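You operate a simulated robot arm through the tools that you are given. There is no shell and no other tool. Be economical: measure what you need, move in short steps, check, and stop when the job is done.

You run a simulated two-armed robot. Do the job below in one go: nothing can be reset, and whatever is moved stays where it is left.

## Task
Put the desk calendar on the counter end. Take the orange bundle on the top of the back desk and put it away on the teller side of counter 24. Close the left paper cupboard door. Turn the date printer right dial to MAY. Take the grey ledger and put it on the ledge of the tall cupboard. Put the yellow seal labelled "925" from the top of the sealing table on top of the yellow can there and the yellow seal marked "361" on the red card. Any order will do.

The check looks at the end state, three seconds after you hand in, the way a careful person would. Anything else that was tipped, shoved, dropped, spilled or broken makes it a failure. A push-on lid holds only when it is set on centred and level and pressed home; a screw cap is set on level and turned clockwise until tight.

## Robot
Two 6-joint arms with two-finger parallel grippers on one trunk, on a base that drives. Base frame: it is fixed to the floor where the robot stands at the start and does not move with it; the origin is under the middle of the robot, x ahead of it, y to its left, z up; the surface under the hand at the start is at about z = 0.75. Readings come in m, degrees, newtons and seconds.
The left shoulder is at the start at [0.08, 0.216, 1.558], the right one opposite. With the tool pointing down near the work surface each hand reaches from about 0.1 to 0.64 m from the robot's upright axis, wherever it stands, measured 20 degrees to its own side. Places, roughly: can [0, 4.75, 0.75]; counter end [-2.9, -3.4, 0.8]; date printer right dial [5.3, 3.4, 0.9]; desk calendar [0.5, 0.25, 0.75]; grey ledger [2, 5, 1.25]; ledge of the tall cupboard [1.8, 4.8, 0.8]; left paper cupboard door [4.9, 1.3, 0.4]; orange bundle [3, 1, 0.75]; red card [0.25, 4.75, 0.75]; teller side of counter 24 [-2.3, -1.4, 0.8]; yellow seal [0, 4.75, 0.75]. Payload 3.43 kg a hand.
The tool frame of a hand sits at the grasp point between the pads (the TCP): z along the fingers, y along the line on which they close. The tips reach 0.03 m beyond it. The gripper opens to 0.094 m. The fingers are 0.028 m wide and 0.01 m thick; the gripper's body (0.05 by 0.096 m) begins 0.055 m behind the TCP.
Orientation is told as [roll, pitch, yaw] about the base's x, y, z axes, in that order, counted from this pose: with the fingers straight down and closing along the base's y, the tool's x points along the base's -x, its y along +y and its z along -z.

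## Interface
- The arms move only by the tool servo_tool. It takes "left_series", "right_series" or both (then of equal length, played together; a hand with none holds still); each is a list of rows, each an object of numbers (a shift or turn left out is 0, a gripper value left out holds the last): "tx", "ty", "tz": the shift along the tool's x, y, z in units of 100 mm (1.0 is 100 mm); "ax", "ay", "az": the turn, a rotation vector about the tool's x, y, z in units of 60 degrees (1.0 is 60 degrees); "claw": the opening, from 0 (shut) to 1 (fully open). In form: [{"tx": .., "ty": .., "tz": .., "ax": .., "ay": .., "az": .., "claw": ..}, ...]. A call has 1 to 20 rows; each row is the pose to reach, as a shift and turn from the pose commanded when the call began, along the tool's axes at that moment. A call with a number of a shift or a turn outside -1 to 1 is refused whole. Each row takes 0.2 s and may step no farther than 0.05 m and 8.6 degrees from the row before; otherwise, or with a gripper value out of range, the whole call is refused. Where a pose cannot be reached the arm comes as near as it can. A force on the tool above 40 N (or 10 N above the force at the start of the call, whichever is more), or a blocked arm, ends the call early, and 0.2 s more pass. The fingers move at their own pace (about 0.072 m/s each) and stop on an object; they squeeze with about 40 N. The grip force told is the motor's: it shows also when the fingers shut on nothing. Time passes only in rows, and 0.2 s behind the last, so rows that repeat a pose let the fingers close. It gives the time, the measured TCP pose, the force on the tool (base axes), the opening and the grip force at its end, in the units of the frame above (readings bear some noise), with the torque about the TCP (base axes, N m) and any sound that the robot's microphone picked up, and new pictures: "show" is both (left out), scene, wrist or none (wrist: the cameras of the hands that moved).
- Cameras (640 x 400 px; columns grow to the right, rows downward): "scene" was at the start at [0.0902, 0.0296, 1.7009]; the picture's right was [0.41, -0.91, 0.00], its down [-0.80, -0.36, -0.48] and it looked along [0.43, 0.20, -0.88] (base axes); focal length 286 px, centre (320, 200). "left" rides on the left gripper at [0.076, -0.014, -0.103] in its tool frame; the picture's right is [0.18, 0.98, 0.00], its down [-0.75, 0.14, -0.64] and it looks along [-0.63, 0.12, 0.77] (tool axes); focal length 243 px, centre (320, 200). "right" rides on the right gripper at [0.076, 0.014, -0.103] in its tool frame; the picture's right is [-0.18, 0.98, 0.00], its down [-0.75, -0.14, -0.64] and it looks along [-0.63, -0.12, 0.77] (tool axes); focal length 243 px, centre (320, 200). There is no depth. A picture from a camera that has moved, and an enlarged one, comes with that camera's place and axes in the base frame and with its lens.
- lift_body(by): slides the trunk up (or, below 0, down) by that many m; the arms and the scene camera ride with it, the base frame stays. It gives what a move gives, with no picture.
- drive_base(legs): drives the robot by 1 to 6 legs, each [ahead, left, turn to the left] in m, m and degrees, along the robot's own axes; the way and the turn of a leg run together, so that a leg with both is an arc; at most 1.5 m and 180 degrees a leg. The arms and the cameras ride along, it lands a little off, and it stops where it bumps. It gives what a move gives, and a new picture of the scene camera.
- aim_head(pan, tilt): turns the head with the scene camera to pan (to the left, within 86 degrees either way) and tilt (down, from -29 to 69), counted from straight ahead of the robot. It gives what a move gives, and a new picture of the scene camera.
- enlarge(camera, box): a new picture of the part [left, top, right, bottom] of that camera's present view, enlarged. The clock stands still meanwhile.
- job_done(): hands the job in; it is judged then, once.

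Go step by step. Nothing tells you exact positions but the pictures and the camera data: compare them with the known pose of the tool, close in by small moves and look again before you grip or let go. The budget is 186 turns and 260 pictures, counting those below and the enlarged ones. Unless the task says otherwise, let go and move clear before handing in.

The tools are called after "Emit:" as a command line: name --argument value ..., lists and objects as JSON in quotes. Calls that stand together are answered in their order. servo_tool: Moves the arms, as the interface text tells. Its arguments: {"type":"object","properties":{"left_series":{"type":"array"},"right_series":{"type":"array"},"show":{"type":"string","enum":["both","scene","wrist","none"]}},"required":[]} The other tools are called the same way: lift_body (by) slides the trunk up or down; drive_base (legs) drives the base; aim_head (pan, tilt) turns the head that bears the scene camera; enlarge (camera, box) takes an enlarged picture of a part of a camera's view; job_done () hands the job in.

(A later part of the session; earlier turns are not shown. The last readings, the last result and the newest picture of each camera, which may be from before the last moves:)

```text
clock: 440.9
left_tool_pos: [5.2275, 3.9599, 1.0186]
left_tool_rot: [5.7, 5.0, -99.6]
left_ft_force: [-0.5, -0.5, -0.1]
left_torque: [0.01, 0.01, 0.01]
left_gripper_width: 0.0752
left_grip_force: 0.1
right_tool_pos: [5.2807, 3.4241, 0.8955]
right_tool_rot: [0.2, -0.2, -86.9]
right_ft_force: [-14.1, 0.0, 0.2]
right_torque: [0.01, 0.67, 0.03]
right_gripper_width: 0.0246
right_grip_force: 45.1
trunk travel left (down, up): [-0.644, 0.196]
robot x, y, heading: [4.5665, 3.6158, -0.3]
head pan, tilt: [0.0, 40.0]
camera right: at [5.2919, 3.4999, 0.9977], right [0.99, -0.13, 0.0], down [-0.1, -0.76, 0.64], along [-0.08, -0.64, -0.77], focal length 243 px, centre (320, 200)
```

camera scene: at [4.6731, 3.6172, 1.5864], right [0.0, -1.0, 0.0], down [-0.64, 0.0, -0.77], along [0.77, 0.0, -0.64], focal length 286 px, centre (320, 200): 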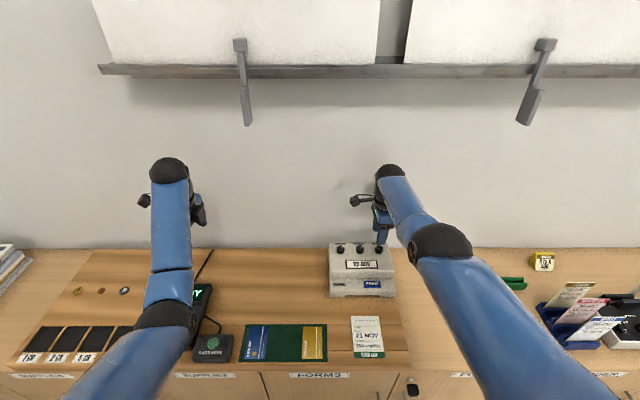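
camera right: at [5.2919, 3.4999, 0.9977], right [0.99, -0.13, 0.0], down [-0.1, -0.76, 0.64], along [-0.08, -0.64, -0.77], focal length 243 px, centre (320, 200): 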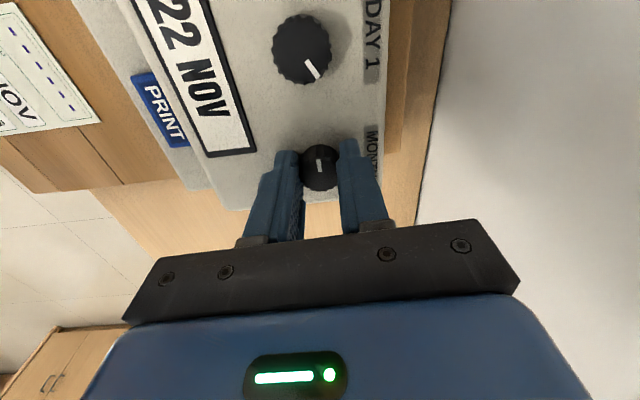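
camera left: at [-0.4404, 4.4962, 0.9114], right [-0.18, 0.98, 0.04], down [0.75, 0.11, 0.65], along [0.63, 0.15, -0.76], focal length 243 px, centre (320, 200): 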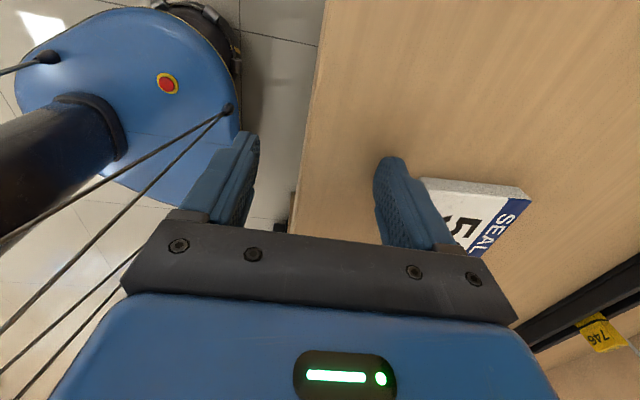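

Emit:
servo_tool --right_series '[{"ty": -0.025}, {"ty": -0.025, "az": -0.125}, {"ty": -0.025, "az": -0.25}, {"ty": -0.025, "az": -0.375}, {"ty": -0.025, "az": -0.5}, {"ty": -0.025, "az": -0.5}]' --show "wrist"

Emit:
enlarge --camera "right" --box '[100, 0, 420, 200]'

```text
clock: 442.3
left_tool_pos: [5.2285, 3.9601, 1.0187]
left_tool_rot: [5.6, 5.0, -99.6]
left_ft_force: [0.5, 0.3, 0.9]
left_torque: [0.05, -0.01, 0.0]
left_gripper_width: 0.0754
left_grip_force: 0.0
right_tool_pos: [5.279, 3.4235, 0.8957]
right_tool_rot: [0.2, -0.4, -56.7]
right_ft_force: [-7.0, 2.5, -2.1]
right_torque: [0.87, 0.73, -0.02]
right_gripper_width: 0.025
right_grip_force: 45.0
trunk travel left (down, up): [-0.644, 0.196]
robot x, y, heading: [4.5668, 3.613, -0.1]
head pan, tilt: [0.0, 40.0]
camera right: at [5.2506, 3.4943, 0.9976], right [0.92, 0.38, 0.0], down [0.29, -0.71, 0.65], along [0.25, -0.59, -0.76], focal length 243 px, centre (320, 200)
```

right: 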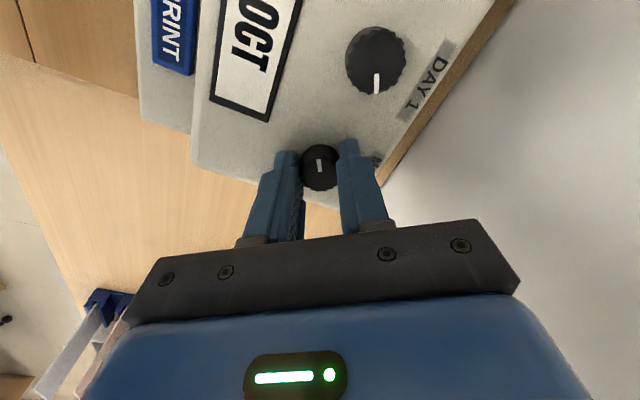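

```text
2.00 times, centred on (260, 100) of right
camera zoom: at [5.2506, 3.4943, 0.9976], right [0.92, 0.38, 0.0], down [0.29, -0.71, 0.65], along [0.25, -0.59, -0.76], focal length 485 px, centre (440, 400)
```

zoom: 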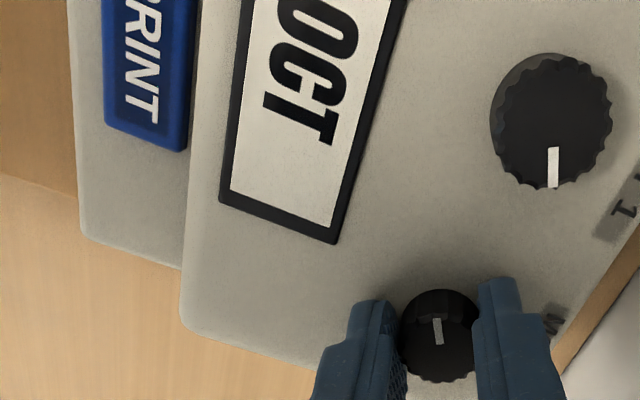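

30° counter-clockwise gave OCT. Turn 150° more.

Emit:
servo_tool --right_series '[{"az": -0.125}, {"az": -0.25}, {"az": -0.375}, {"az": -0.5}, {"az": -0.625}, {"az": -0.75}, {"az": -0.875}, {"az": -1.0}]' --show "none"

Emit:
servo_tool --right_series '[{"az": -0.125}, {"az": -0.25}, {"az": -0.375}, {"az": -0.5}, {"az": -0.625}, {"az": -0.75}, {"az": -0.875}, {"az": -1.0}]' --show "wrist"

```text
clock: 444.1
left_tool_pos: [5.2281, 3.9588, 1.0199]
left_tool_rot: [5.7, 5.1, -99.5]
left_ft_force: [0.2, 0.2, -0.4]
left_torque: [0.02, -0.01, -0.02]
left_gripper_width: 0.0752
left_grip_force: 0.0
right_tool_pos: [5.279, 3.4216, 0.8961]
right_tool_rot: [-0.3, -0.4, 3.0]
right_ft_force: [-12.2, -8.5, -1.2]
right_torque: [-0.04, -0.27, -0.03]
right_gripper_width: 0.0248
right_grip_force: 44.6
trunk travel left (down, up): [-0.644, 0.196]
robot x, y, heading: [4.5633, 3.616, -0.5]
head pan, tilt: [0.0, 40.0]
```

```text
clock: 445.9
left_tool_pos: [5.2289, 3.9567, 1.0192]
left_tool_rot: [5.6, 5.2, -99.6]
left_ft_force: [0.4, -1.6, -0.3]
left_torque: [-0.01, -0.03, -0.01]
left_gripper_width: 0.0752
left_grip_force: 0.0
right_tool_pos: [5.28, 3.4197, 0.8961]
right_tool_rot: [-0.5, -0.1, 63.1]
right_ft_force: [-4.0, -21.2, 6.3]
right_torque: [0.51, -0.03, 0.0]
right_gripper_width: 0.0247
right_grip_force: 45.3
trunk travel left (down, up): [-0.644, 0.196]
robot x, y, heading: [4.5685, 3.6131, -0.4]
head pan, tilt: [0.0, 40.0]
camera right: at [5.2332, 3.3574, 0.9976], right [-0.79, 0.61, -0.01], down [0.46, 0.61, 0.65], along [0.4, 0.51, -0.76], focal length 243 px, centre (320, 200)
```

right: 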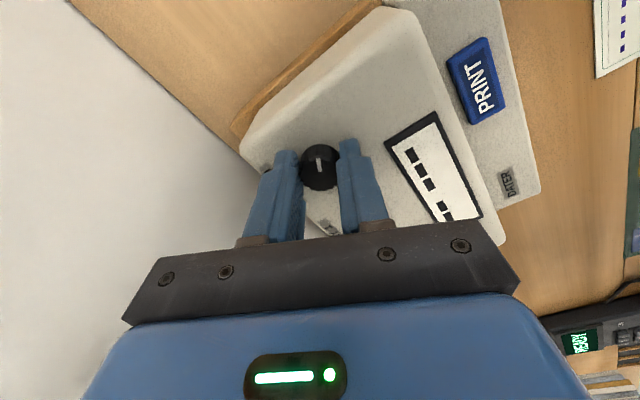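

Emit:
servo_tool --right_series '[{"az": -0.125, "tx": 0.03, "ty": -0.015}, {"az": -0.25, "tx": 0.03, "ty": -0.015}, {"az": -0.375, "tx": 0.03, "ty": -0.015}, {"az": -0.5, "tx": 0.03, "ty": -0.015}, {"az": -0.5, "tx": 0.03, "ty": -0.015}]' --show "wrist"

Emit:
enlarge --camera "scene" --box '[310, 225, 420, 310]'

```text
clock: 447.1
left_tool_pos: [5.2284, 3.96, 1.0189]
left_tool_rot: [5.6, 5.0, -99.6]
left_ft_force: [-0.2, 0.5, 0.6]
left_torque: [0.01, -0.01, 0.01]
left_gripper_width: 0.0752
left_grip_force: 0.0
right_tool_pos: [5.2812, 3.4202, 0.8968]
right_tool_rot: [-0.6, 0.1, 93.2]
right_ft_force: [8.1, -9.0, 13.1]
right_torque: [0.56, 0.45, 0.08]
right_gripper_width: 0.0245
right_grip_force: 44.8
trunk travel left (down, up): [-0.644, 0.196]
robot x, y, heading: [4.5643, 3.6157, -0.1]
head pan, tilt: [0.0, 40.0]
camera right: at [5.2713, 3.3425, 0.9979], right [-0.99, 0.13, -0.01], down [0.09, 0.76, 0.64], along [0.09, 0.64, -0.77], focal length 243 px, centre (320, 200)
```

right: 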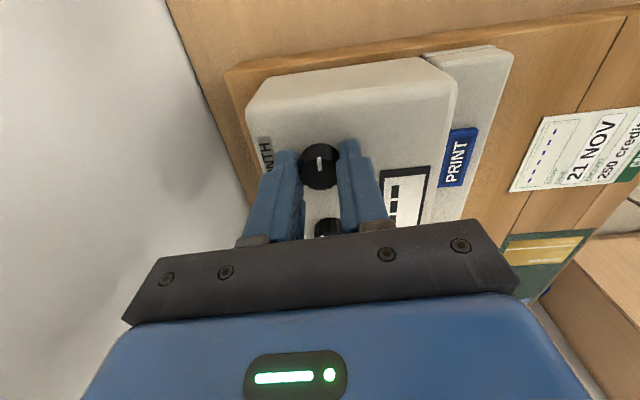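

```text
4.71 times, centred on (365, 268) of scene
camera zoom: at [4.6819, 3.6161, 1.5856], right [0.0, -1.0, 0.0], down [-0.64, 0.0, -0.77], along [0.77, 0.0, -0.64], focal length 1346 px, centre (108, -118)
```

zoom: 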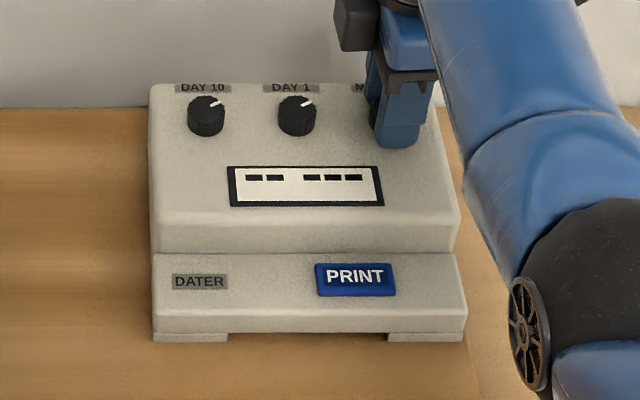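

Emit:
servo_tool --right_series '[{"claw": 0.2}, {"claw": 0.4}, {"claw": 0.45}, {"claw": 0.45, "tz": -0.2}, {"tz": -0.5}, {"tz": -0.6}]' --show "wrist"

Emit:
enlarge --camera "scene" --box '[310, 225, 420, 310]'

```text
clock: 448.5
left_tool_pos: [5.2296, 3.9607, 1.0174]
left_tool_rot: [5.7, 5.0, -99.5]
left_ft_force: [-0.1, -0.6, -0.8]
left_torque: [0.02, 0.01, -0.03]
left_gripper_width: 0.0752
left_grip_force: 0.1
right_tool_pos: [5.2796, 3.4199, 0.9543]
right_tool_rot: [-0.3, 0.2, 93.2]
right_ft_force: [-0.4, -0.2, 0.7]
right_torque: [0.03, 0.0, 0.03]
right_gripper_width: 0.0424
right_grip_force: 0.1
trunk travel left (down, up): [-0.644, 0.196]
robot x, y, heading: [4.5653, 3.6144, -0.6]
head pan, tilt: [0.0, 40.0]
camera right: at [5.2707, 3.3428, 1.0566], right [-0.99, 0.13, 0.0], down [0.1, 0.76, 0.64], along [0.09, 0.63, -0.77], focal length 243 px, centre (320, 200)
```

right: 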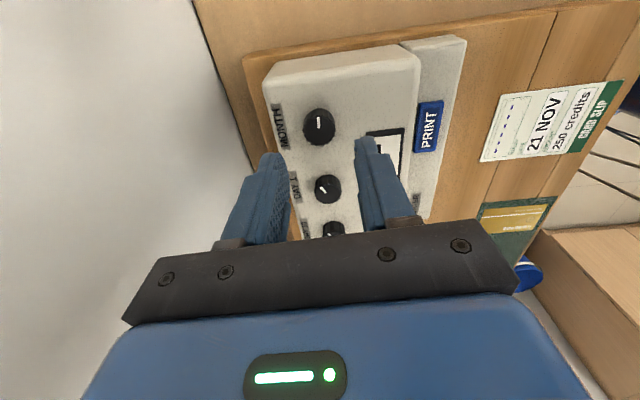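

```text
4.71 times, centred on (365, 268) of scene
camera zoom: at [4.6828, 3.6173, 1.5854], right [0.0, -1.0, 0.0], down [-0.64, 0.0, -0.77], along [0.77, 0.0, -0.64], focal length 1346 px, centre (108, -118)
```

zoom: 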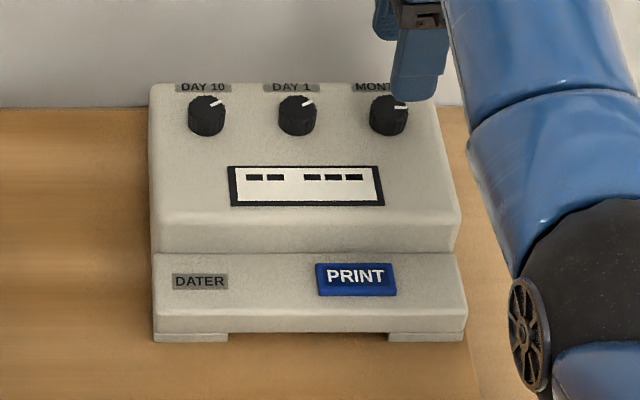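

Emit:
enlarge --camera "right" --box '[260, 30, 440, 240]'

```text
1.90 times, centred on (350, 135) of right
camera zoom: at [5.2707, 3.3428, 1.0566], right [-0.99, 0.13, 0.0], down [0.1, 0.76, 0.64], along [0.09, 0.63, -0.77], focal length 462 px, centre (263, 324)
```

zoom: 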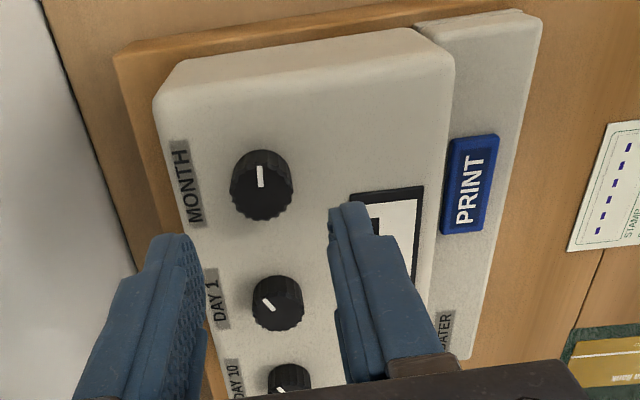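

The pointer is at roughly 95°, display blank as if between positions. Re-grip and nudge it by small angles while watching the display.

Emit:
servo_tool --right_series '[{"tz": 0.3}, {"tz": 0.58}, {"tz": 0.58, "claw": 0}, {"tz": 0.58, "claw": 0}, {"tz": 0.58, "claw": 0}, {"tz": 0.58, "az": -0.1}, {"tz": 0.58, "az": -0.1}]' --show "none"

Emit:
enlarge --camera "scene" --box '[310, 225, 420, 310]'

```text
clock: 450.1
left_tool_pos: [5.2302, 3.9614, 1.0176]
left_tool_rot: [5.5, 5.0, -99.6]
left_ft_force: [-0.2, 0.2, -0.4]
left_torque: [-0.02, -0.04, -0.01]
left_gripper_width: 0.0755
left_grip_force: 0.1
right_tool_pos: [5.2814, 3.4197, 0.8967]
right_tool_rot: [-0.4, 0.2, 99.1]
right_ft_force: [7.3, -1.3, 5.4]
right_torque: [0.26, 0.07, 0.03]
right_gripper_width: 0.0245
right_grip_force: 44.8
trunk travel left (down, up): [-0.644, 0.196]
robot x, y, heading: [4.565, 3.6131, -0.3]
head pan, tilt: [0.0, 40.0]
```

```text
4.71 times, centred on (365, 268) of scene
camera zoom: at [4.6831, 3.6174, 1.5855], right [0.0, -1.0, 0.0], down [-0.64, 0.0, -0.77], along [0.77, 0.0, -0.64], focal length 1346 px, centre (108, -118)
```

zoom: 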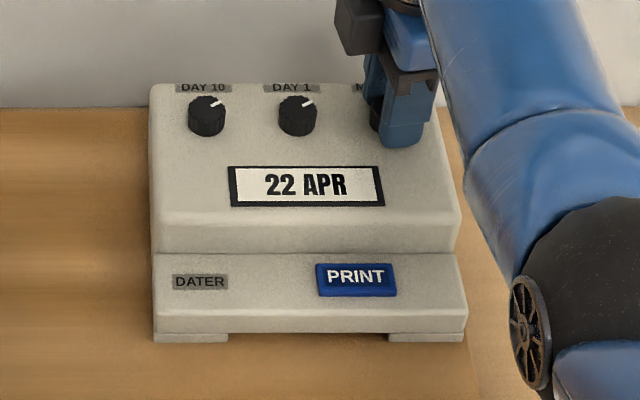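

Now it reads APR; MAY is one step clockwise. Turn back about 20°.

Emit:
servo_tool --right_series '[{"az": 0.12}, {"az": 0.24}, {"az": 0.35}, {"az": 0.35}]' --show "none"

Emit:
enlarge --camera "scene" --box '[310, 225, 420, 310]'

```text
clock: 451.1
left_tool_pos: [5.2299, 3.9593, 1.0169]
left_tool_rot: [5.6, 4.8, -99.5]
left_ft_force: [-0.4, -0.7, 1.0]
left_torque: [0.02, -0.01, -0.02]
left_gripper_width: 0.0751
left_grip_force: 0.0
right_tool_pos: [5.2808, 3.4202, 0.8958]
right_tool_rot: [-0.3, 0.1, 78.0]
right_ft_force: [5.6, 0.1, 3.0]
right_torque: [-1.06, 0.27, 0.01]
right_gripper_width: 0.0246
right_grip_force: 45.0
trunk travel left (down, up): [-0.644, 0.196]
robot x, y, heading: [4.5692, 3.6134, -0.2]
head pan, tilt: [0.0, 40.0]
```

```text
4.71 times, centred on (365, 268) of scene
camera zoom: at [4.6834, 3.6179, 1.5854], right [0.0, -1.0, 0.0], down [-0.64, 0.0, -0.77], along [0.77, 0.0, -0.64], focal length 1346 px, centre (108, -118)
```

zoom: 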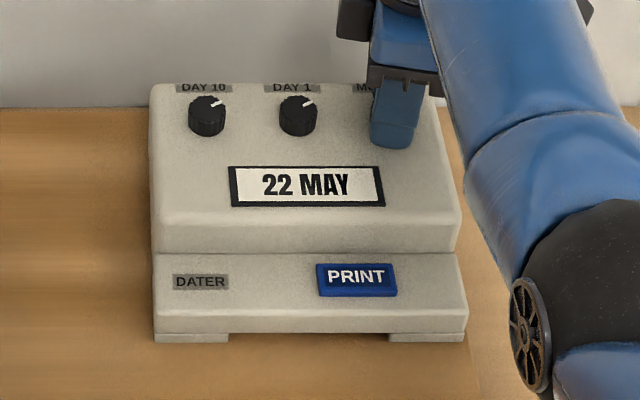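

22 MAY, and 78° is midway between the two blank angles. Release and rise.

Emit:
servo_tool --right_series '[{"claw": 0.2}, {"claw": 0.4}, {"claw": 0.45}, {"claw": 0.45, "tz": -0.2}, {"tz": -0.5}, {"tz": -0.9}]' --show "none"

Emit:
lift_body --by 0.17

Emit:
enlarge --camera "scene" --box '[280, 200, 480, 360]'

```text
clock: 452.5
left_tool_pos: [5.2296, 3.9606, 1.018]
left_tool_rot: [5.5, 5.0, -99.6]
left_ft_force: [0.5, 0.8, -0.6]
left_torque: [-0.03, -0.04, -0.02]
left_gripper_width: 0.075
left_grip_force: 0.1
right_tool_pos: [5.2782, 3.4198, 0.9865]
right_tool_rot: [-0.3, 0.0, 78.1]
right_ft_force: [-0.2, -0.1, 0.0]
right_torque: [0.03, 0.02, 0.01]
right_gripper_width: 0.0425
right_grip_force: 0.1
trunk travel left (down, up): [-0.644, 0.196]
robot x, y, heading: [4.5636, 3.613, -0.1]
head pan, tilt: [0.0, 40.0]
```

```text
clock: 454.4
left_tool_pos: [5.23, 3.96, 1.1865]
left_tool_rot: [5.7, 5.0, -99.7]
left_ft_force: [0.7, 0.4, -0.1]
left_torque: [-0.03, 0.0, -0.04]
left_gripper_width: 0.0752
left_grip_force: 0.0
right_tool_pos: [5.2784, 3.4193, 1.157]
right_tool_rot: [-0.3, 0.1, 78.1]
right_ft_force: [0.0, -0.2, -0.2]
right_torque: [0.0, 0.0, -0.04]
right_gripper_width: 0.0424
right_grip_force: 0.0
trunk travel left (down, up): [-0.814, 0.026]
robot x, y, heading: [4.5642, 3.6127, -0.4]
head pan, tilt: [0.0, 40.0]
```

```text
2.50 times, centred on (380, 280) of scene
camera zoom: at [4.6827, 3.6173, 1.7554], right [0.0, -1.0, 0.0], down [-0.64, 0.0, -0.77], along [0.77, 0.0, -0.64], focal length 715 px, centre (170, 0)
```

zoom: 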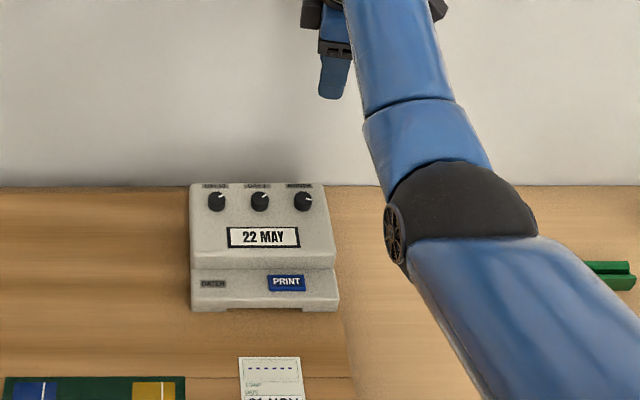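

Dial reads MAY. Back away, slide along to the paper cupboard, and turn the right hand.

Emit:
drive_base --legs '[[-0.5, 0, 0], [0, -1.4, 0], [0, -0.7, 0]]'

Emit:
servo_tool --right_series '[{"az": 0.14, "tx": 0.1}, {"az": 0.28, "tx": 0.2}, {"az": 0.42, "tx": 0.3}, {"az": 0.56, "tx": 0.3}, {"az": 0.7, "tx": 0.3}, {"az": 0.84, "tx": 0.3}, {"az": 0.98, "tx": 0.3}]' --show "none"

Emit:
aim_head --pan -20 --tilt 45

```text
clock: 467.3
left_tool_pos: [4.7216, 1.8633, 1.1884]
left_tool_rot: [5.6, 4.9, -100.2]
left_ft_force: [0.1, -0.3, -0.1]
left_torque: [-0.01, 0.02, 0.02]
left_gripper_width: 0.0753
left_grip_force: 0.1
right_tool_pos: [4.7651, 1.3231, 1.157]
right_tool_rot: [-0.4, 0.0, 77.5]
right_ft_force: [0.0, 0.5, 0.4]
right_torque: [-0.01, -0.05, -0.01]
right_gripper_width: 0.0425
right_grip_force: 0.0
trunk travel left (down, up): [-0.814, 0.026]
robot x, y, heading: [4.0548, 1.5243, -0.7]
head pan, tilt: [0.0, 40.0]
camera scene: at [4.1711, 1.5266, 1.7555], right [-0.01, -1.0, 0.0], down [-0.64, 0.01, -0.77], along [0.77, -0.01, -0.64], focal length 286 px, centre (320, 200)
```

scene: 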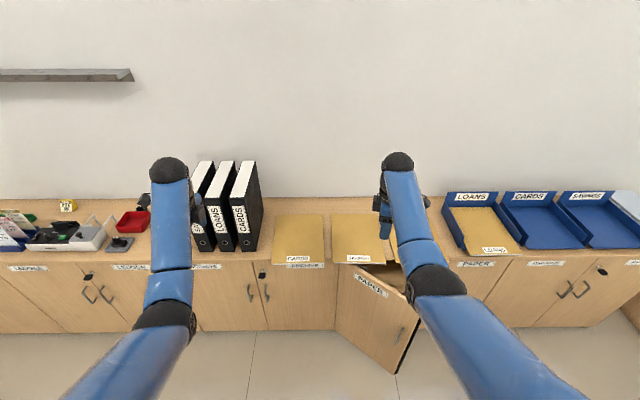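

```text
clock: 468.9
left_tool_pos: [4.721, 1.861, 1.1876]
left_tool_rot: [5.6, 5.0, -100.2]
left_ft_force: [-0.2, -0.4, 0.6]
left_torque: [0.0, -0.02, -0.01]
left_gripper_width: 0.075
left_grip_force: 0.1
right_tool_pos: [4.759, 1.2907, 1.1564]
right_tool_rot: [-0.3, -0.3, 18.5]
right_ft_force: [0.3, 0.7, -0.4]
right_torque: [0.01, 0.03, 0.01]
right_gripper_width: 0.0423
right_grip_force: 0.1
trunk travel left (down, up): [-0.814, 0.026]
robot x, y, heading: [4.055, 1.5183, -1.0]
head pan, tilt: [0.0, 40.0]
```

```text
clock: 469.8
left_tool_pos: [4.7204, 1.8622, 1.1883]
left_tool_rot: [5.6, 5.1, -100.2]
left_ft_force: [0.0, 0.0, -0.5]
left_torque: [0.03, 0.01, 0.02]
left_gripper_width: 0.0754
left_grip_force: 0.1
right_tool_pos: [4.7585, 1.2913, 1.1548]
right_tool_rot: [-0.1, -0.3, 18.7]
right_ft_force: [0.5, 0.5, 0.0]
right_torque: [-0.01, 0.0, -0.04]
right_gripper_width: 0.0426
right_grip_force: 0.1
trunk travel left (down, up): [-0.814, 0.026]
robot x, y, heading: [4.0577, 1.5245, -1.0]
head pan, tilt: [-20.0, 45.0]
camera scene: at [4.1621, 1.4964, 1.7482], right [-0.35, -0.94, 0.0], down [-0.66, 0.25, -0.71], along [0.66, -0.25, -0.71], focal length 286 px, centre (320, 200)
```

scene: 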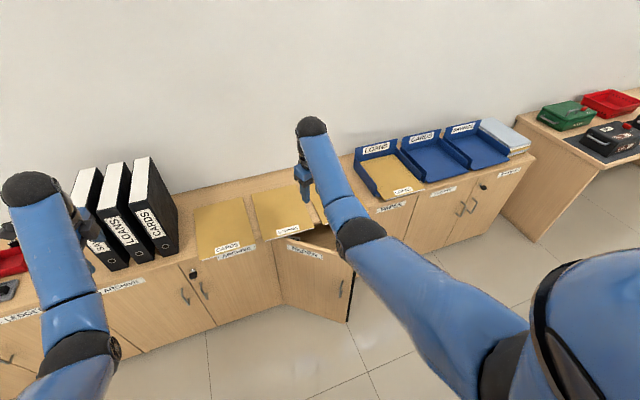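

Door: hinge ≈(4.95,1.45), free edge ≈(4.77,1.12), z 0.1–0.72. I retract the left hand and point the right hand forward.

Emit:
servo_tool --left_series '[{"ty": -0.25}, {"ty": -0.5}, {"ty": -0.75}, {"ty": -1.0}]' --right_series '[{"az": 0.1, "tx": 0.3, "ty": -0.1}, {"az": 0.2, "tx": 0.6, "ty": -0.2}, {"az": 0.31, "tx": 0.9, "ty": -0.2}, {"az": 0.31, "tx": 1.0, "ty": -0.2, "claw": 0}]' --show "none"

Emit:
servo_tool --left_series '[{"ty": -0.15}, {"ty": -0.3}, {"ty": -0.45}, {"ty": -0.6}, {"ty": -0.75}, {"ty": -0.9}, {"ty": -1.0}, {"ty": -1.0}]' --right_series '[{"ay": -0.125}, {"ay": -0.25}, {"ay": -0.375}, {"ay": -0.5}, {"ay": -0.625}, {"ay": -0.75}, {"ay": -0.875}, {"ay": -1.0}]' --show "none"

Emit:
servo_tool --left_series '[{"ty": -0.25}, {"ty": -0.5}, {"ty": -0.75}, {"ty": -1.0}]' --right_series '[{"ay": -0.125}, {"ay": -0.25}, {"ay": -0.375}, {"ay": -0.5}]' --show "scene"

```text
clock: 470.8
left_tool_pos: [4.6559, 1.892, 1.1332]
left_tool_rot: [5.7, 5.0, -100.2]
left_ft_force: [0.1, 0.7, 1.1]
left_torque: [0.0, 0.01, 0.0]
left_gripper_width: 0.0754
left_grip_force: 0.0
left hand out of reach, approached as far as the arm can: row 1, 2, 3, 4
right_tool_pos: [4.6965, 1.2396, 1.1312]
right_tool_rot: [-0.2, -0.3, 0.1]
right_ft_force: [-0.1, 0.3, -0.8]
right_torque: [0.02, 0.0, 0.01]
right_gripper_width: 0.0
right_grip_force: 11.1
right hand out of reach, approached as far as the arm can: row 2, 3, 4
trunk travel left (down, up): [-0.814, 0.026]
robot x, y, heading: [4.0552, 1.5206, -0.7]
head pan, tilt: [-20.0, 45.0]
```

```text
clock: 472.6
left_tool_pos: [4.5697, 1.9149, 1.0908]
left_tool_rot: [5.7, 5.1, -100.2]
left_ft_force: [1.0, 0.1, 0.0]
left_torque: [-0.01, 0.01, -0.02]
left_gripper_width: 0.0752
left_grip_force: 0.1
left hand out of reach, approached as far as the arm can: row 1, 2, 3, 4, 5, 6, 7, 8
right_tool_pos: [4.6986, 1.2378, 1.133]
right_tool_rot: [-0.2, -60.5, 0.3]
right_ft_force: [0.9, -0.7, 0.4]
right_torque: [-0.02, -0.01, 0.01]
right_gripper_width: 0.0
right_grip_force: 32.7
trunk travel left (down, up): [-0.814, 0.026]
robot x, y, heading: [4.0539, 1.5254, -1.0]
head pan, tilt: [-20.0, 45.0]
```

```text
clock: 473.6
left_tool_pos: [4.4758, 1.9347, 1.0648]
left_tool_rot: [5.7, 5.0, -100.1]
left_ft_force: [0.0, -0.4, -0.2]
left_torque: [-0.04, 0.0, -0.03]
left_gripper_width: 0.0751
left_grip_force: 0.1
left hand out of reach, approached as far as the arm can: row 1, 2, 3, 4
right_tool_pos: [4.6995, 1.2384, 1.1313]
right_tool_rot: [-160.4, -89.4, 160.3]
right_ft_force: [-0.2, 0.8, -0.7]
right_torque: [0.03, -0.03, -0.02]
right_gripper_width: 0.0
right_grip_force: 32.5
trunk travel left (down, up): [-0.814, 0.026]
robot x, y, heading: [4.0528, 1.5237, -0.8]
head pan, tilt: [-20.0, 45.0]
camera scene: at [4.1611, 1.4962, 1.7483], right [-0.36, -0.93, 0.0], down [-0.66, 0.25, -0.71], along [0.66, -0.25, -0.71], focal length 286 px, centre (320, 200)
```

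scene: 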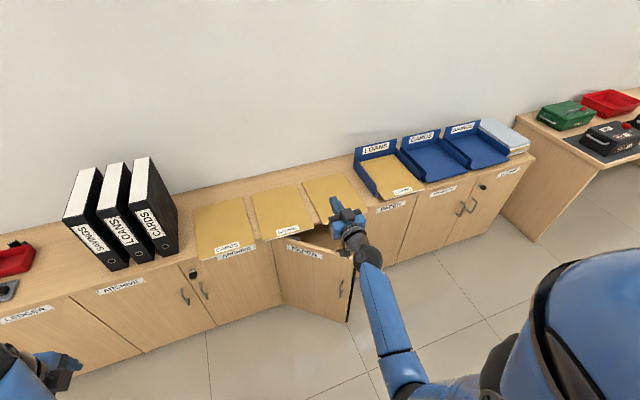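

Emit:
lift_body --by -0.6

Emit:
drive_base --legs '[[0.1, 0, 0.8]]'

```text
refused: -0.6 is not a number from -0.4 to 0.4
```

```text
clock: 474.7
left_tool_pos: [4.5623, 1.94, 1.0676]
left_tool_rot: [6.1, 5.1, -99.4]
left_ft_force: [-0.8, -0.6, -0.5]
left_torque: [0.02, -0.03, -0.01]
left_gripper_width: 0.0751
left_grip_force: 0.0
right_tool_pos: [4.7941, 1.2475, 1.136]
right_tool_rot: [-169.5, -89.1, 170.2]
right_ft_force: [-0.8, -0.2, 0.0]
right_torque: [0.03, 0.04, 0.0]
right_gripper_width: 0.0
right_grip_force: 32.3
trunk travel left (down, up): [-0.814, 0.026]
robot x, y, heading: [4.1505, 1.5238, -0.0]
head pan, tilt: [-20.0, 45.0]
camera scene: at [4.2491, 1.4969, 1.7491], right [-0.34, -0.94, 0.0], down [-0.66, 0.24, -0.71], along [0.67, -0.24, -0.7], focal length 286 px, centre (320, 200)
```

scene: 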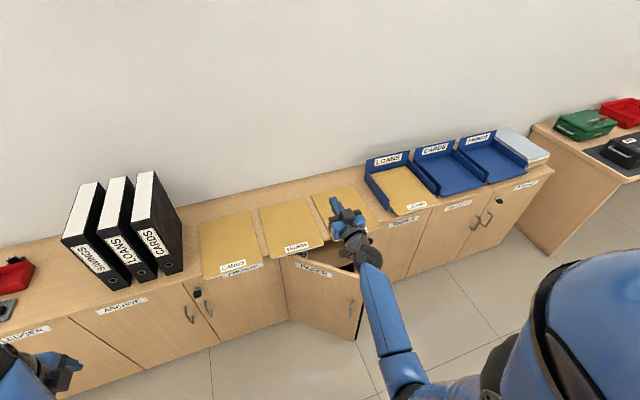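

Emit:
drive_base --legs '[[-0.15, 0, 0]]'

Emit:
lift_body --by -0.4

Emit:
lift_body --by -0.2

Emit:
drive_base --legs '[[0.14, 0, 0]]'

```text
clock: 476.1
left_tool_pos: [4.4262, 1.9426, 1.0657]
left_tool_rot: [5.8, 5.0, -100.2]
left_ft_force: [0.2, -0.3, 0.6]
left_torque: [0.01, -0.03, 0.02]
left_gripper_width: 0.075
left_grip_force: 0.0
right_tool_pos: [4.6477, 1.2471, 1.1322]
right_tool_rot: [-160.4, -89.6, 160.4]
right_ft_force: [0.6, 0.7, 0.7]
right_torque: [0.01, -0.02, 0.02]
right_gripper_width: 0.0002
right_grip_force: 33.0
trunk travel left (down, up): [-0.814, 0.026]
robot x, y, heading: [4.0064, 1.5297, -0.9]
head pan, tilt: [-20.0, 45.0]
camera scene: at [4.111, 1.5052, 1.7483], right [-0.36, -0.93, 0.0], down [-0.66, 0.25, -0.71], along [0.66, -0.25, -0.71], focal length 286 px, centre (320, 200)
```

scene: 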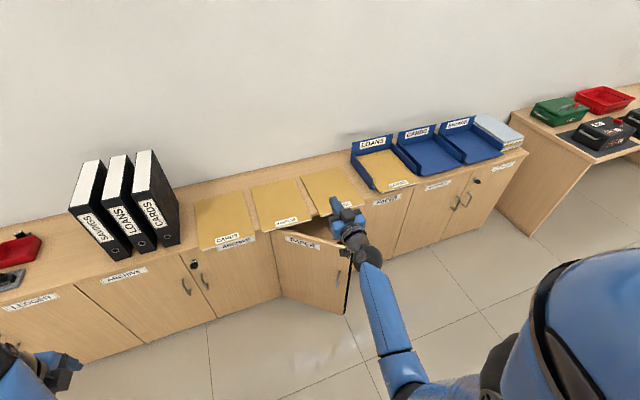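

```text
clock: 479.9
left_tool_pos: [4.428, 1.9422, 0.6635]
left_tool_rot: [5.7, 5.1, -100.2]
left_ft_force: [0.4, -0.3, -0.4]
left_torque: [-0.03, 0.0, -0.03]
left_gripper_width: 0.0752
left_grip_force: 0.1
right_tool_pos: [4.6488, 1.247, 0.7316]
right_tool_rot: [-158.3, -89.6, 158.3]
right_ft_force: [-0.2, 0.7, 0.5]
right_torque: [0.0, -0.01, -0.03]
right_gripper_width: 0.0003
right_grip_force: 32.8
trunk travel left (down, up): [-0.414, 0.426]
robot x, y, heading: [4.005, 1.5334, -0.8]
head pan, tilt: [-20.0, 45.0]
```

```text
clock: 482.1
left_tool_pos: [4.4261, 1.9437, 0.464]
left_tool_rot: [5.7, 5.1, -100.1]
left_ft_force: [0.2, -0.7, 0.0]
left_torque: [0.03, -0.01, -0.03]
left_gripper_width: 0.0753
left_grip_force: 0.1
right_tool_pos: [4.6495, 1.2465, 0.5316]
right_tool_rot: [-158.5, -89.6, 158.3]
right_ft_force: [-0.5, -0.2, 0.2]
right_torque: [-0.01, -0.03, 0.0]
right_gripper_width: 0.0002
right_grip_force: 33.0
trunk travel left (down, up): [-0.214, 0.626]
robot x, y, heading: [4.0058, 1.5333, -0.9]
head pan, tilt: [-20.0, 45.0]
```

```text
clock: 483.4
left_tool_pos: [4.5681, 1.9386, 0.4624]
left_tool_rot: [5.7, 5.0, -100.3]
left_ft_force: [-0.5, -1.4, 0.3]
left_torque: [0.0, 0.0, 0.0]
left_gripper_width: 0.0753
left_grip_force: 0.2
right_tool_pos: [4.7878, 1.2439, 0.53]
right_tool_rot: [-154.0, -89.8, 153.9]
right_ft_force: [0.1, 0.7, 0.0]
right_torque: [-0.03, -0.04, 0.03]
right_gripper_width: 0.0
right_grip_force: 33.4
trunk travel left (down, up): [-0.214, 0.626]
robot x, y, heading: [4.1435, 1.5277, -0.9]
head pan, tilt: [-20.0, 45.0]
camera scene: at [4.2531, 1.5025, 1.1481], right [-0.36, -0.93, 0.0], down [-0.66, 0.25, -0.71], along [0.66, -0.25, -0.71], focal length 286 px, centre (320, 200)
```

scene: 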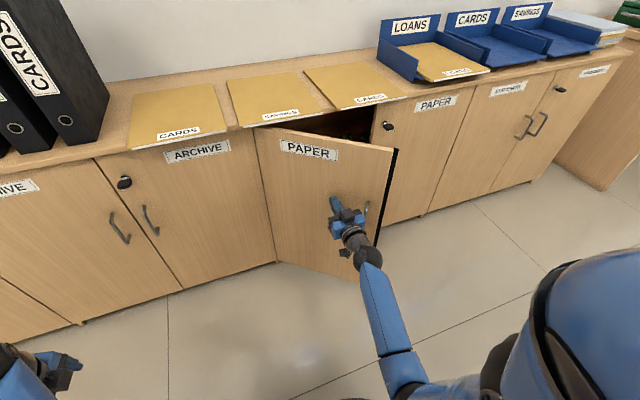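

The fist faces the door beside the handle. Push gently.

Emit:
servo_tool --right_series '[{"tz": 0.15}, {"tz": 0.3}, {"tz": 0.45}, {"tz": 0.6}, {"tz": 0.75}, {"tz": 0.9}]' --show "scene"

```text
clock: 484.8
left_tool_pos: [4.5671, 1.9401, 0.4649]
left_tool_rot: [5.7, 5.0, -100.3]
left_ft_force: [0.5, 0.8, -0.3]
left_torque: [-0.01, 0.02, 0.0]
left_gripper_width: 0.0751
left_grip_force: 0.0
right_tool_pos: [4.8791, 1.2426, 0.5324]
right_tool_rot: [-154.3, -89.6, 154.3]
right_ft_force: [0.3, 0.6, -0.9]
right_torque: [-0.01, -0.02, 0.01]
right_gripper_width: 0.0
right_grip_force: 33.4
trunk travel left (down, up): [-0.214, 0.626]
robot x, y, heading: [4.149, 1.5291, -1.2]
head pan, tilt: [-20.0, 45.0]
camera scene: at [4.2524, 1.5026, 1.1482], right [-0.36, -0.93, 0.0], down [-0.66, 0.25, -0.71], along [0.66, -0.25, -0.71], focal length 286 px, centre (320, 200)
```

scene: 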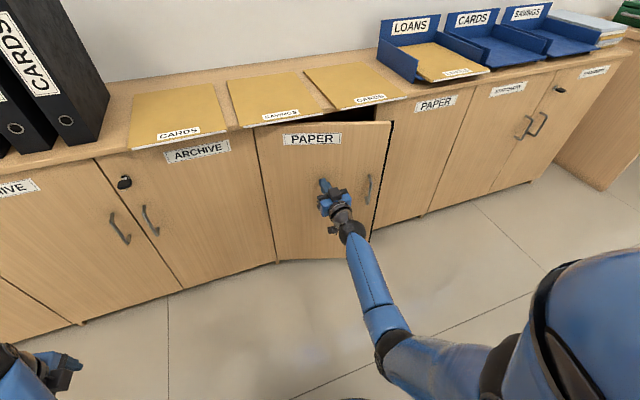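

Emit:
servo_tool --right_series '[{"tz": 0.12, "ty": -0.1}, {"tz": 0.24, "ty": -0.2}, {"tz": 0.36, "ty": -0.2}, {"tz": 0.48, "ty": -0.2}, {"tz": 0.6, "ty": -0.2}, {"tz": 0.7, "ty": -0.2}]' --show "scene"

```text
clock: 486.2
left_tool_pos: [4.5687, 1.9399, 0.4645]
left_tool_rot: [5.7, 5.1, -100.3]
left_ft_force: [0.5, 0.4, 0.1]
left_torque: [0.02, 0.0, 0.01]
left_gripper_width: 0.075
left_grip_force: 0.0
right_tool_pos: [4.9475, 1.2227, 0.5324]
right_tool_rot: [-151.7, -89.6, 151.6]
right_ft_force: [-0.3, 0.0, -0.2]
right_torque: [-0.02, -0.01, -0.04]
right_gripper_width: 0.0
right_grip_force: 33.1
trunk travel left (down, up): [-0.214, 0.626]
robot x, y, heading: [4.1455, 1.5308, -0.8]
head pan, tilt: [-20.0, 45.0]
camera scene: at [4.2519, 1.5026, 1.1482], right [-0.36, -0.93, 0.0], down [-0.66, 0.25, -0.71], along [0.66, -0.25, -0.71], focal length 286 px, centre (320, 200)
```

scene: 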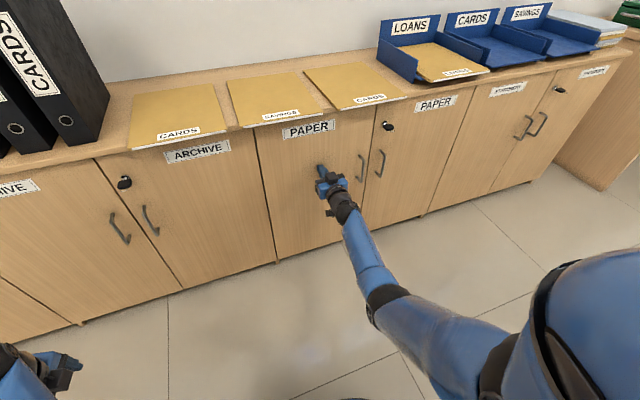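

Nearly closed; a little further until it stops.

Emit:
servo_tool --right_series '[{"tz": 0.05}, {"tz": 0.1}, {"tz": 0.15}, {"tz": 0.2}, {"tz": 0.25}, {"tz": 0.3}]' --show "none"

Emit:
enlarge --camera "scene" --box '[240, 90, 440, 290]'

```text
clock: 486.6
left_tool_pos: [4.565, 1.9386, 0.4659]
left_tool_rot: [5.9, 5.1, -100.4]
left_ft_force: [0.1, 0.0, -0.3]
left_torque: [0.03, -0.02, 0.01]
left_gripper_width: 0.0755
left_grip_force: 0.1
right_tool_pos: [4.948, 1.2239, 0.532]
right_tool_rot: [-153.8, -89.6, 153.9]
right_ft_force: [-16.5, 2.9, 8.3]
right_torque: [0.0, -0.03, 0.07]
right_gripper_width: 0.0001
right_grip_force: 32.6
trunk travel left (down, up): [-0.214, 0.626]
robot x, y, heading: [4.1417, 1.528, -1.1]
head pan, tilt: [-20.0, 45.0]
stopped in row 2 (right hand): the force on the tool passed its limit at 48 N (the readings are from after the stop); the commanded pose is now the measured one
```

```text
2.00 times, centred on (340, 190) of scene
camera zoom: at [4.2476, 1.5033, 1.1487], right [-0.36, -0.93, 0.0], down [-0.66, 0.25, -0.71], along [0.66, -0.26, -0.71], focal length 572 px, centre (280, 220)
```

zoom: 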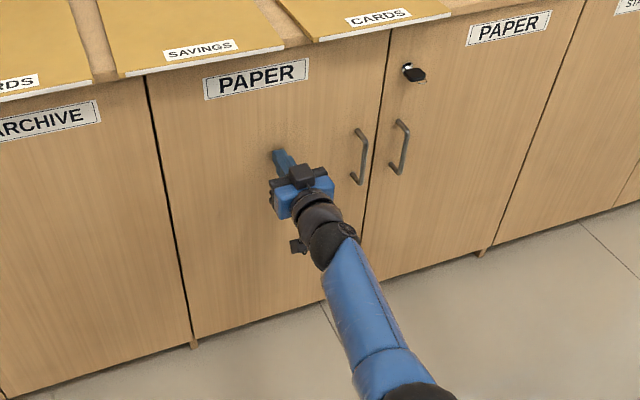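

The door is closed. Retract and drive around to look at the back desk.

Emit:
servo_tool --right_series '[{"tz": -0.2}, {"tz": -0.4}, {"tz": -0.6}, {"tz": -0.8}, {"tz": -1.0}]' --show "none"

Emit:
drive_base --legs '[[0, 0.8, 0]]'

Emit:
lift_body --by 0.4

Emit:
lift_body --by 0.2

Emit:
drive_base --legs '[[-0.6, 0, 0], [0, 0, -110]]'

Emit:
aim_head --pan 0 --tilt 35

```text
clock: 487.9
left_tool_pos: [4.5662, 1.9388, 0.4643]
left_tool_rot: [5.8, 5.1, -100.4]
left_ft_force: [0.4, 0.7, 0.6]
left_torque: [-0.01, -0.05, 0.02]
left_gripper_width: 0.0752
left_grip_force: 0.1
right_tool_pos: [4.8487, 1.2227, 0.5271]
right_tool_rot: [-135.7, -89.7, 135.7]
right_ft_force: [0.4, -1.1, -0.1]
right_torque: [0.01, 0.02, 0.0]
right_gripper_width: 0.0001
right_grip_force: 33.5
trunk travel left (down, up): [-0.214, 0.626]
robot x, y, heading: [4.1432, 1.5291, -1.4]
head pan, tilt: [-20.0, 45.0]
```

```text
clock: 492.2
left_tool_pos: [4.5858, 2.7442, 0.4639]
left_tool_rot: [5.6, 5.2, -100.8]
left_ft_force: [-0.1, 1.1, 0.1]
left_torque: [-0.03, 0.0, 0.0]
left_gripper_width: 0.075
left_grip_force: 0.0
right_tool_pos: [4.8661, 2.0263, 0.5276]
right_tool_rot: [-120.5, -89.9, 120.1]
right_ft_force: [0.0, 0.5, 1.0]
right_torque: [-0.02, -0.03, 0.01]
right_gripper_width: 0.0002
right_grip_force: 33.3
trunk travel left (down, up): [-0.214, 0.626]
robot x, y, heading: [4.1638, 2.3323, -1.7]
head pan, tilt: [-20.0, 45.0]
camera scene: at [4.268, 2.3092, 1.1482], right [-0.36, -0.93, 0.0], down [-0.66, 0.26, -0.71], along [0.66, -0.26, -0.71], focal length 286 px, centre (320, 200)
```

scene: 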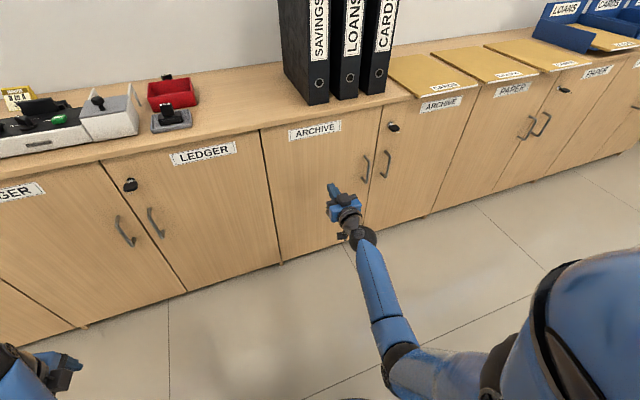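

```text
clock: 496.0
left_tool_pos: [4.588, 2.7427, 0.8636]
left_tool_rot: [5.7, 5.0, -100.7]
left_ft_force: [-0.2, -0.7, 0.0]
left_torque: [-0.01, -0.03, 0.03]
left_gripper_width: 0.0749
left_grip_force: 0.1
right_tool_pos: [4.8651, 2.0274, 0.9271]
right_tool_rot: [-123.5, -89.9, 123.2]
right_ft_force: [0.7, -1.0, -0.2]
right_torque: [-0.01, 0.01, 0.03]
right_gripper_width: 0.0
right_grip_force: 32.7
trunk travel left (down, up): [-0.614, 0.226]
robot x, y, heading: [4.1631, 2.3353, -1.4]
head pan, tilt: [-20.0, 45.0]
```

```text
clock: 498.2
left_tool_pos: [4.586, 2.7431, 1.0652]
left_tool_rot: [5.7, 5.1, -100.7]
left_ft_force: [0.1, -1.1, -0.1]
left_torque: [0.01, -0.01, -0.01]
left_gripper_width: 0.0749
left_grip_force: 0.0
right_tool_pos: [4.8656, 2.0262, 1.1265]
right_tool_rot: [-123.4, -89.9, 123.0]
right_ft_force: [0.1, 0.3, 1.1]
right_torque: [0.0, 0.02, -0.02]
right_gripper_width: 0.0
right_grip_force: 33.2
trunk travel left (down, up): [-0.814, 0.026]
robot x, y, heading: [4.1627, 2.3349, -1.3]
head pan, tilt: [-20.0, 45.0]
```

```text
clock: 506.2
left_tool_pos: [3.7801, 1.809, 1.0642]
left_tool_rot: [5.7, 5.1, 147.9]
left_ft_force: [-0.3, 0.5, 0.6]
left_torque: [-0.01, 0.02, 0.0]
left_gripper_width: 0.0751
left_grip_force: 0.0
right_tool_pos: [3.011, 1.8091, 1.1268]
right_tool_rot: [-123.2, -89.8, 11.6]
right_ft_force: [-0.1, -0.5, 0.2]
right_torque: [0.0, 0.01, -0.01]
right_gripper_width: 0.0
right_grip_force: 32.6
trunk travel left (down, up): [-0.814, 0.026]
robot x, y, heading: [3.5546, 2.3537, -112.6]
head pan, tilt: [-20.0, 45.0]
camera scene: at [3.4891, 2.2683, 1.7482], right [-0.74, 0.68, 0.0], down [0.48, 0.52, -0.71], along [-0.48, -0.52, -0.71], focal length 286 px, centre (320, 200)
```

scene: 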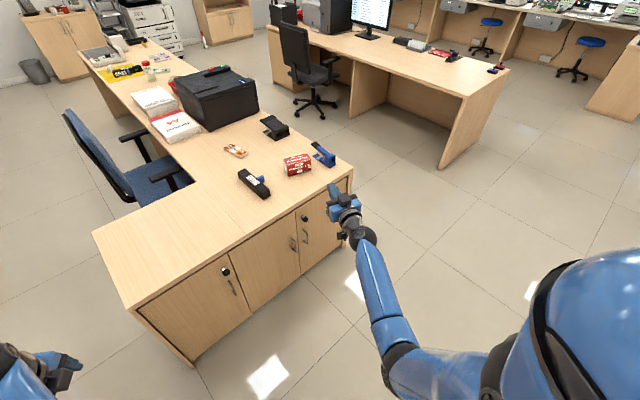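

```text
clock: 507.1
left_tool_pos: [3.7809, 1.8093, 1.0651]
left_tool_rot: [5.7, 5.1, 148.0]
left_ft_force: [0.2, 0.0, -0.6]
left_torque: [0.02, 0.02, 0.02]
left_gripper_width: 0.0751
left_grip_force: 0.0
right_tool_pos: [3.0098, 1.8091, 1.1276]
right_tool_rot: [-127.5, -90.0, 15.9]
right_ft_force: [0.5, 0.2, 0.4]
right_torque: [-0.01, 0.03, -0.02]
right_gripper_width: 0.0
right_grip_force: 32.9
trunk travel left (down, up): [-0.814, 0.026]
robot x, y, heading: [3.5542, 2.3514, -112.8]
head pan, tilt: [0.0, 35.0]
camera scene: at [3.5098, 2.247, 1.763], right [-0.92, 0.39, 0.0], down [0.22, 0.53, -0.82], along [-0.32, -0.76, -0.57], focal length 286 px, centre (320, 200)
```

scene: 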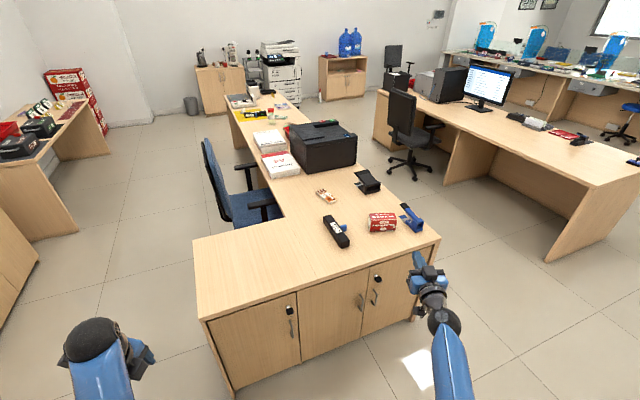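

Emit:
enlarge --camera "scene" --box '[250, 150, 440, 270]'

```text
3.33 times, centred on (345, 210) of scene
camera zoom: at [3.5098, 2.247, 1.763], right [-0.92, 0.39, 0.0], down [0.22, 0.53, -0.82], along [-0.32, -0.76, -0.57], focal length 953 px, centre (237, 167)
```

zoom: 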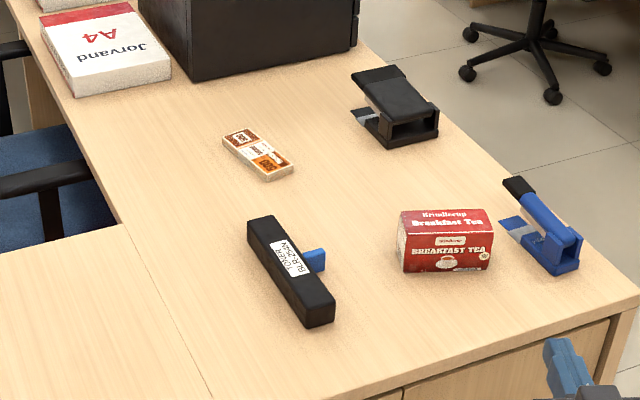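

The orange bundle is a flat note pack at about (2.91, 0.91) with its long side along y. I drive to the aisle side of the back desk facing it.

Emit:
drive_base --legs '[[0, 0, 112.8], [-1.45, -0.12, 0], [0, -1.08, 0]]'

Emit:
servo_tool --right_series '[{"ay": 0.125, "tx": 0.1, "tz": -0.15}, {"ay": 0.25, "tx": 0.2, "tz": -0.3}, {"ay": 0.375, "tx": 0.3, "tz": -0.45}, {"ay": 0.5, "tx": 0.3, "tz": -0.6}, {"ay": 0.625, "tx": 0.3, "tz": -0.8}, {"ay": 0.75, "tx": 0.3, "tz": -0.9}, {"ay": 0.875, "tx": 0.3, "tz": -1.0}, {"ay": 1.0, "tx": 0.3, "tz": -1.0}]' --show "none"

Emit:
servo_tool --right_series '[{"ay": 0.125, "claw": 0.9}, {"ay": 0.25}, {"ay": 0.375}, {"ay": 0.5}]' --show "scene"

```text
clock: 524.2
left_tool_pos: [2.5259, 1.5428, 1.0635]
left_tool_rot: [5.7, 5.0, -99.5]
left_ft_force: [0.7, 0.3, 0.2]
left_torque: [0.0, 0.0, 0.03]
left_gripper_width: 0.0753
left_grip_force: 0.0
right_tool_pos: [2.8211, 0.8319, 1.1276]
right_tool_rot: [-115.6, -89.7, 116.7]
right_ft_force: [0.1, 0.5, 0.7]
right_torque: [-0.01, 0.01, 0.01]
right_gripper_width: 0.0002
right_grip_force: 32.7
trunk travel left (down, up): [-0.814, 0.026]
robot x, y, heading: [2.1098, 1.1192, -0.0]
head pan, tilt: [0.0, 35.0]
camera scene: at [2.2286, 1.1288, 1.763], right [0.0, -1.0, 0.0], down [-0.57, 0.0, -0.82], along [0.82, 0.0, -0.57], focal length 286 px, centre (320, 200)
```

scene: 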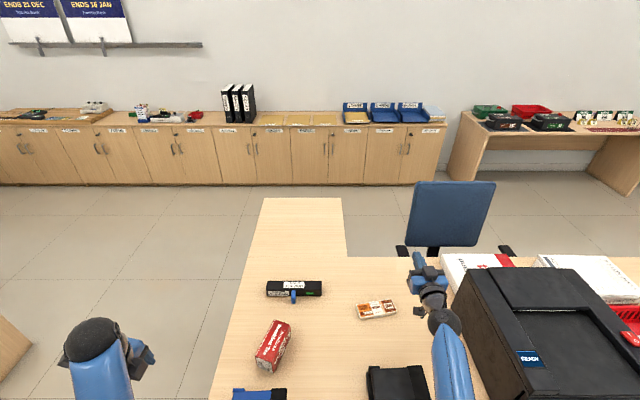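

```text
clock: 526.0
left_tool_pos: [2.5267, 1.5412, 1.0643]
left_tool_rot: [5.6, 5.1, -99.3]
left_ft_force: [0.7, -0.3, -0.4]
left_torque: [-0.01, 0.01, -0.02]
left_gripper_width: 0.0751
left_grip_force: 0.1
right_tool_pos: [2.72, 0.8281, 1.0952]
right_tool_rot: [-0.1, -29.9, 1.0]
right_ft_force: [-0.9, 0.3, 0.2]
right_torque: [-0.03, 0.02, 0.01]
right_gripper_width: 0.0
right_grip_force: 33.1
trunk travel left (down, up): [-0.814, 0.026]
robot x, y, heading: [2.1141, 1.1271, 0.0]
head pan, tilt: [0.0, 35.0]
```

```text
clock: 527.0
left_tool_pos: [2.5271, 1.5416, 1.0627]
left_tool_rot: [5.8, 5.1, -99.4]
left_ft_force: [0.1, -0.1, 0.1]
left_torque: [0.01, 0.01, -0.04]
left_gripper_width: 0.0753
left_grip_force: 0.1
right_tool_pos: [2.7203, 0.829, 1.0967]
right_tool_rot: [0.0, 0.0, 1.0]
right_ft_force: [-0.4, -0.1, -1.2]
right_torque: [-0.03, -0.01, 0.02]
right_gripper_width: 0.0846
right_grip_force: 0.0
trunk travel left (down, up): [-0.814, 0.026]
robot x, y, heading: [2.1104, 1.1247, 0.0]
head pan, tilt: [0.0, 35.0]
camera scene: at [2.2294, 1.1274, 1.7629], right [0.0, -1.0, 0.0], down [-0.57, 0.0, -0.82], along [0.82, 0.0, -0.57], focal length 286 px, centre (320, 200)
```

scene: 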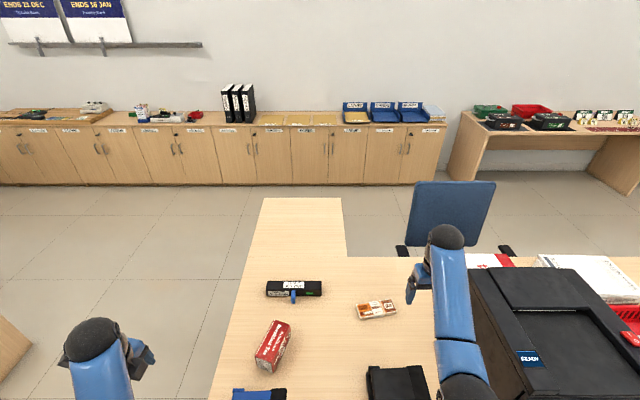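

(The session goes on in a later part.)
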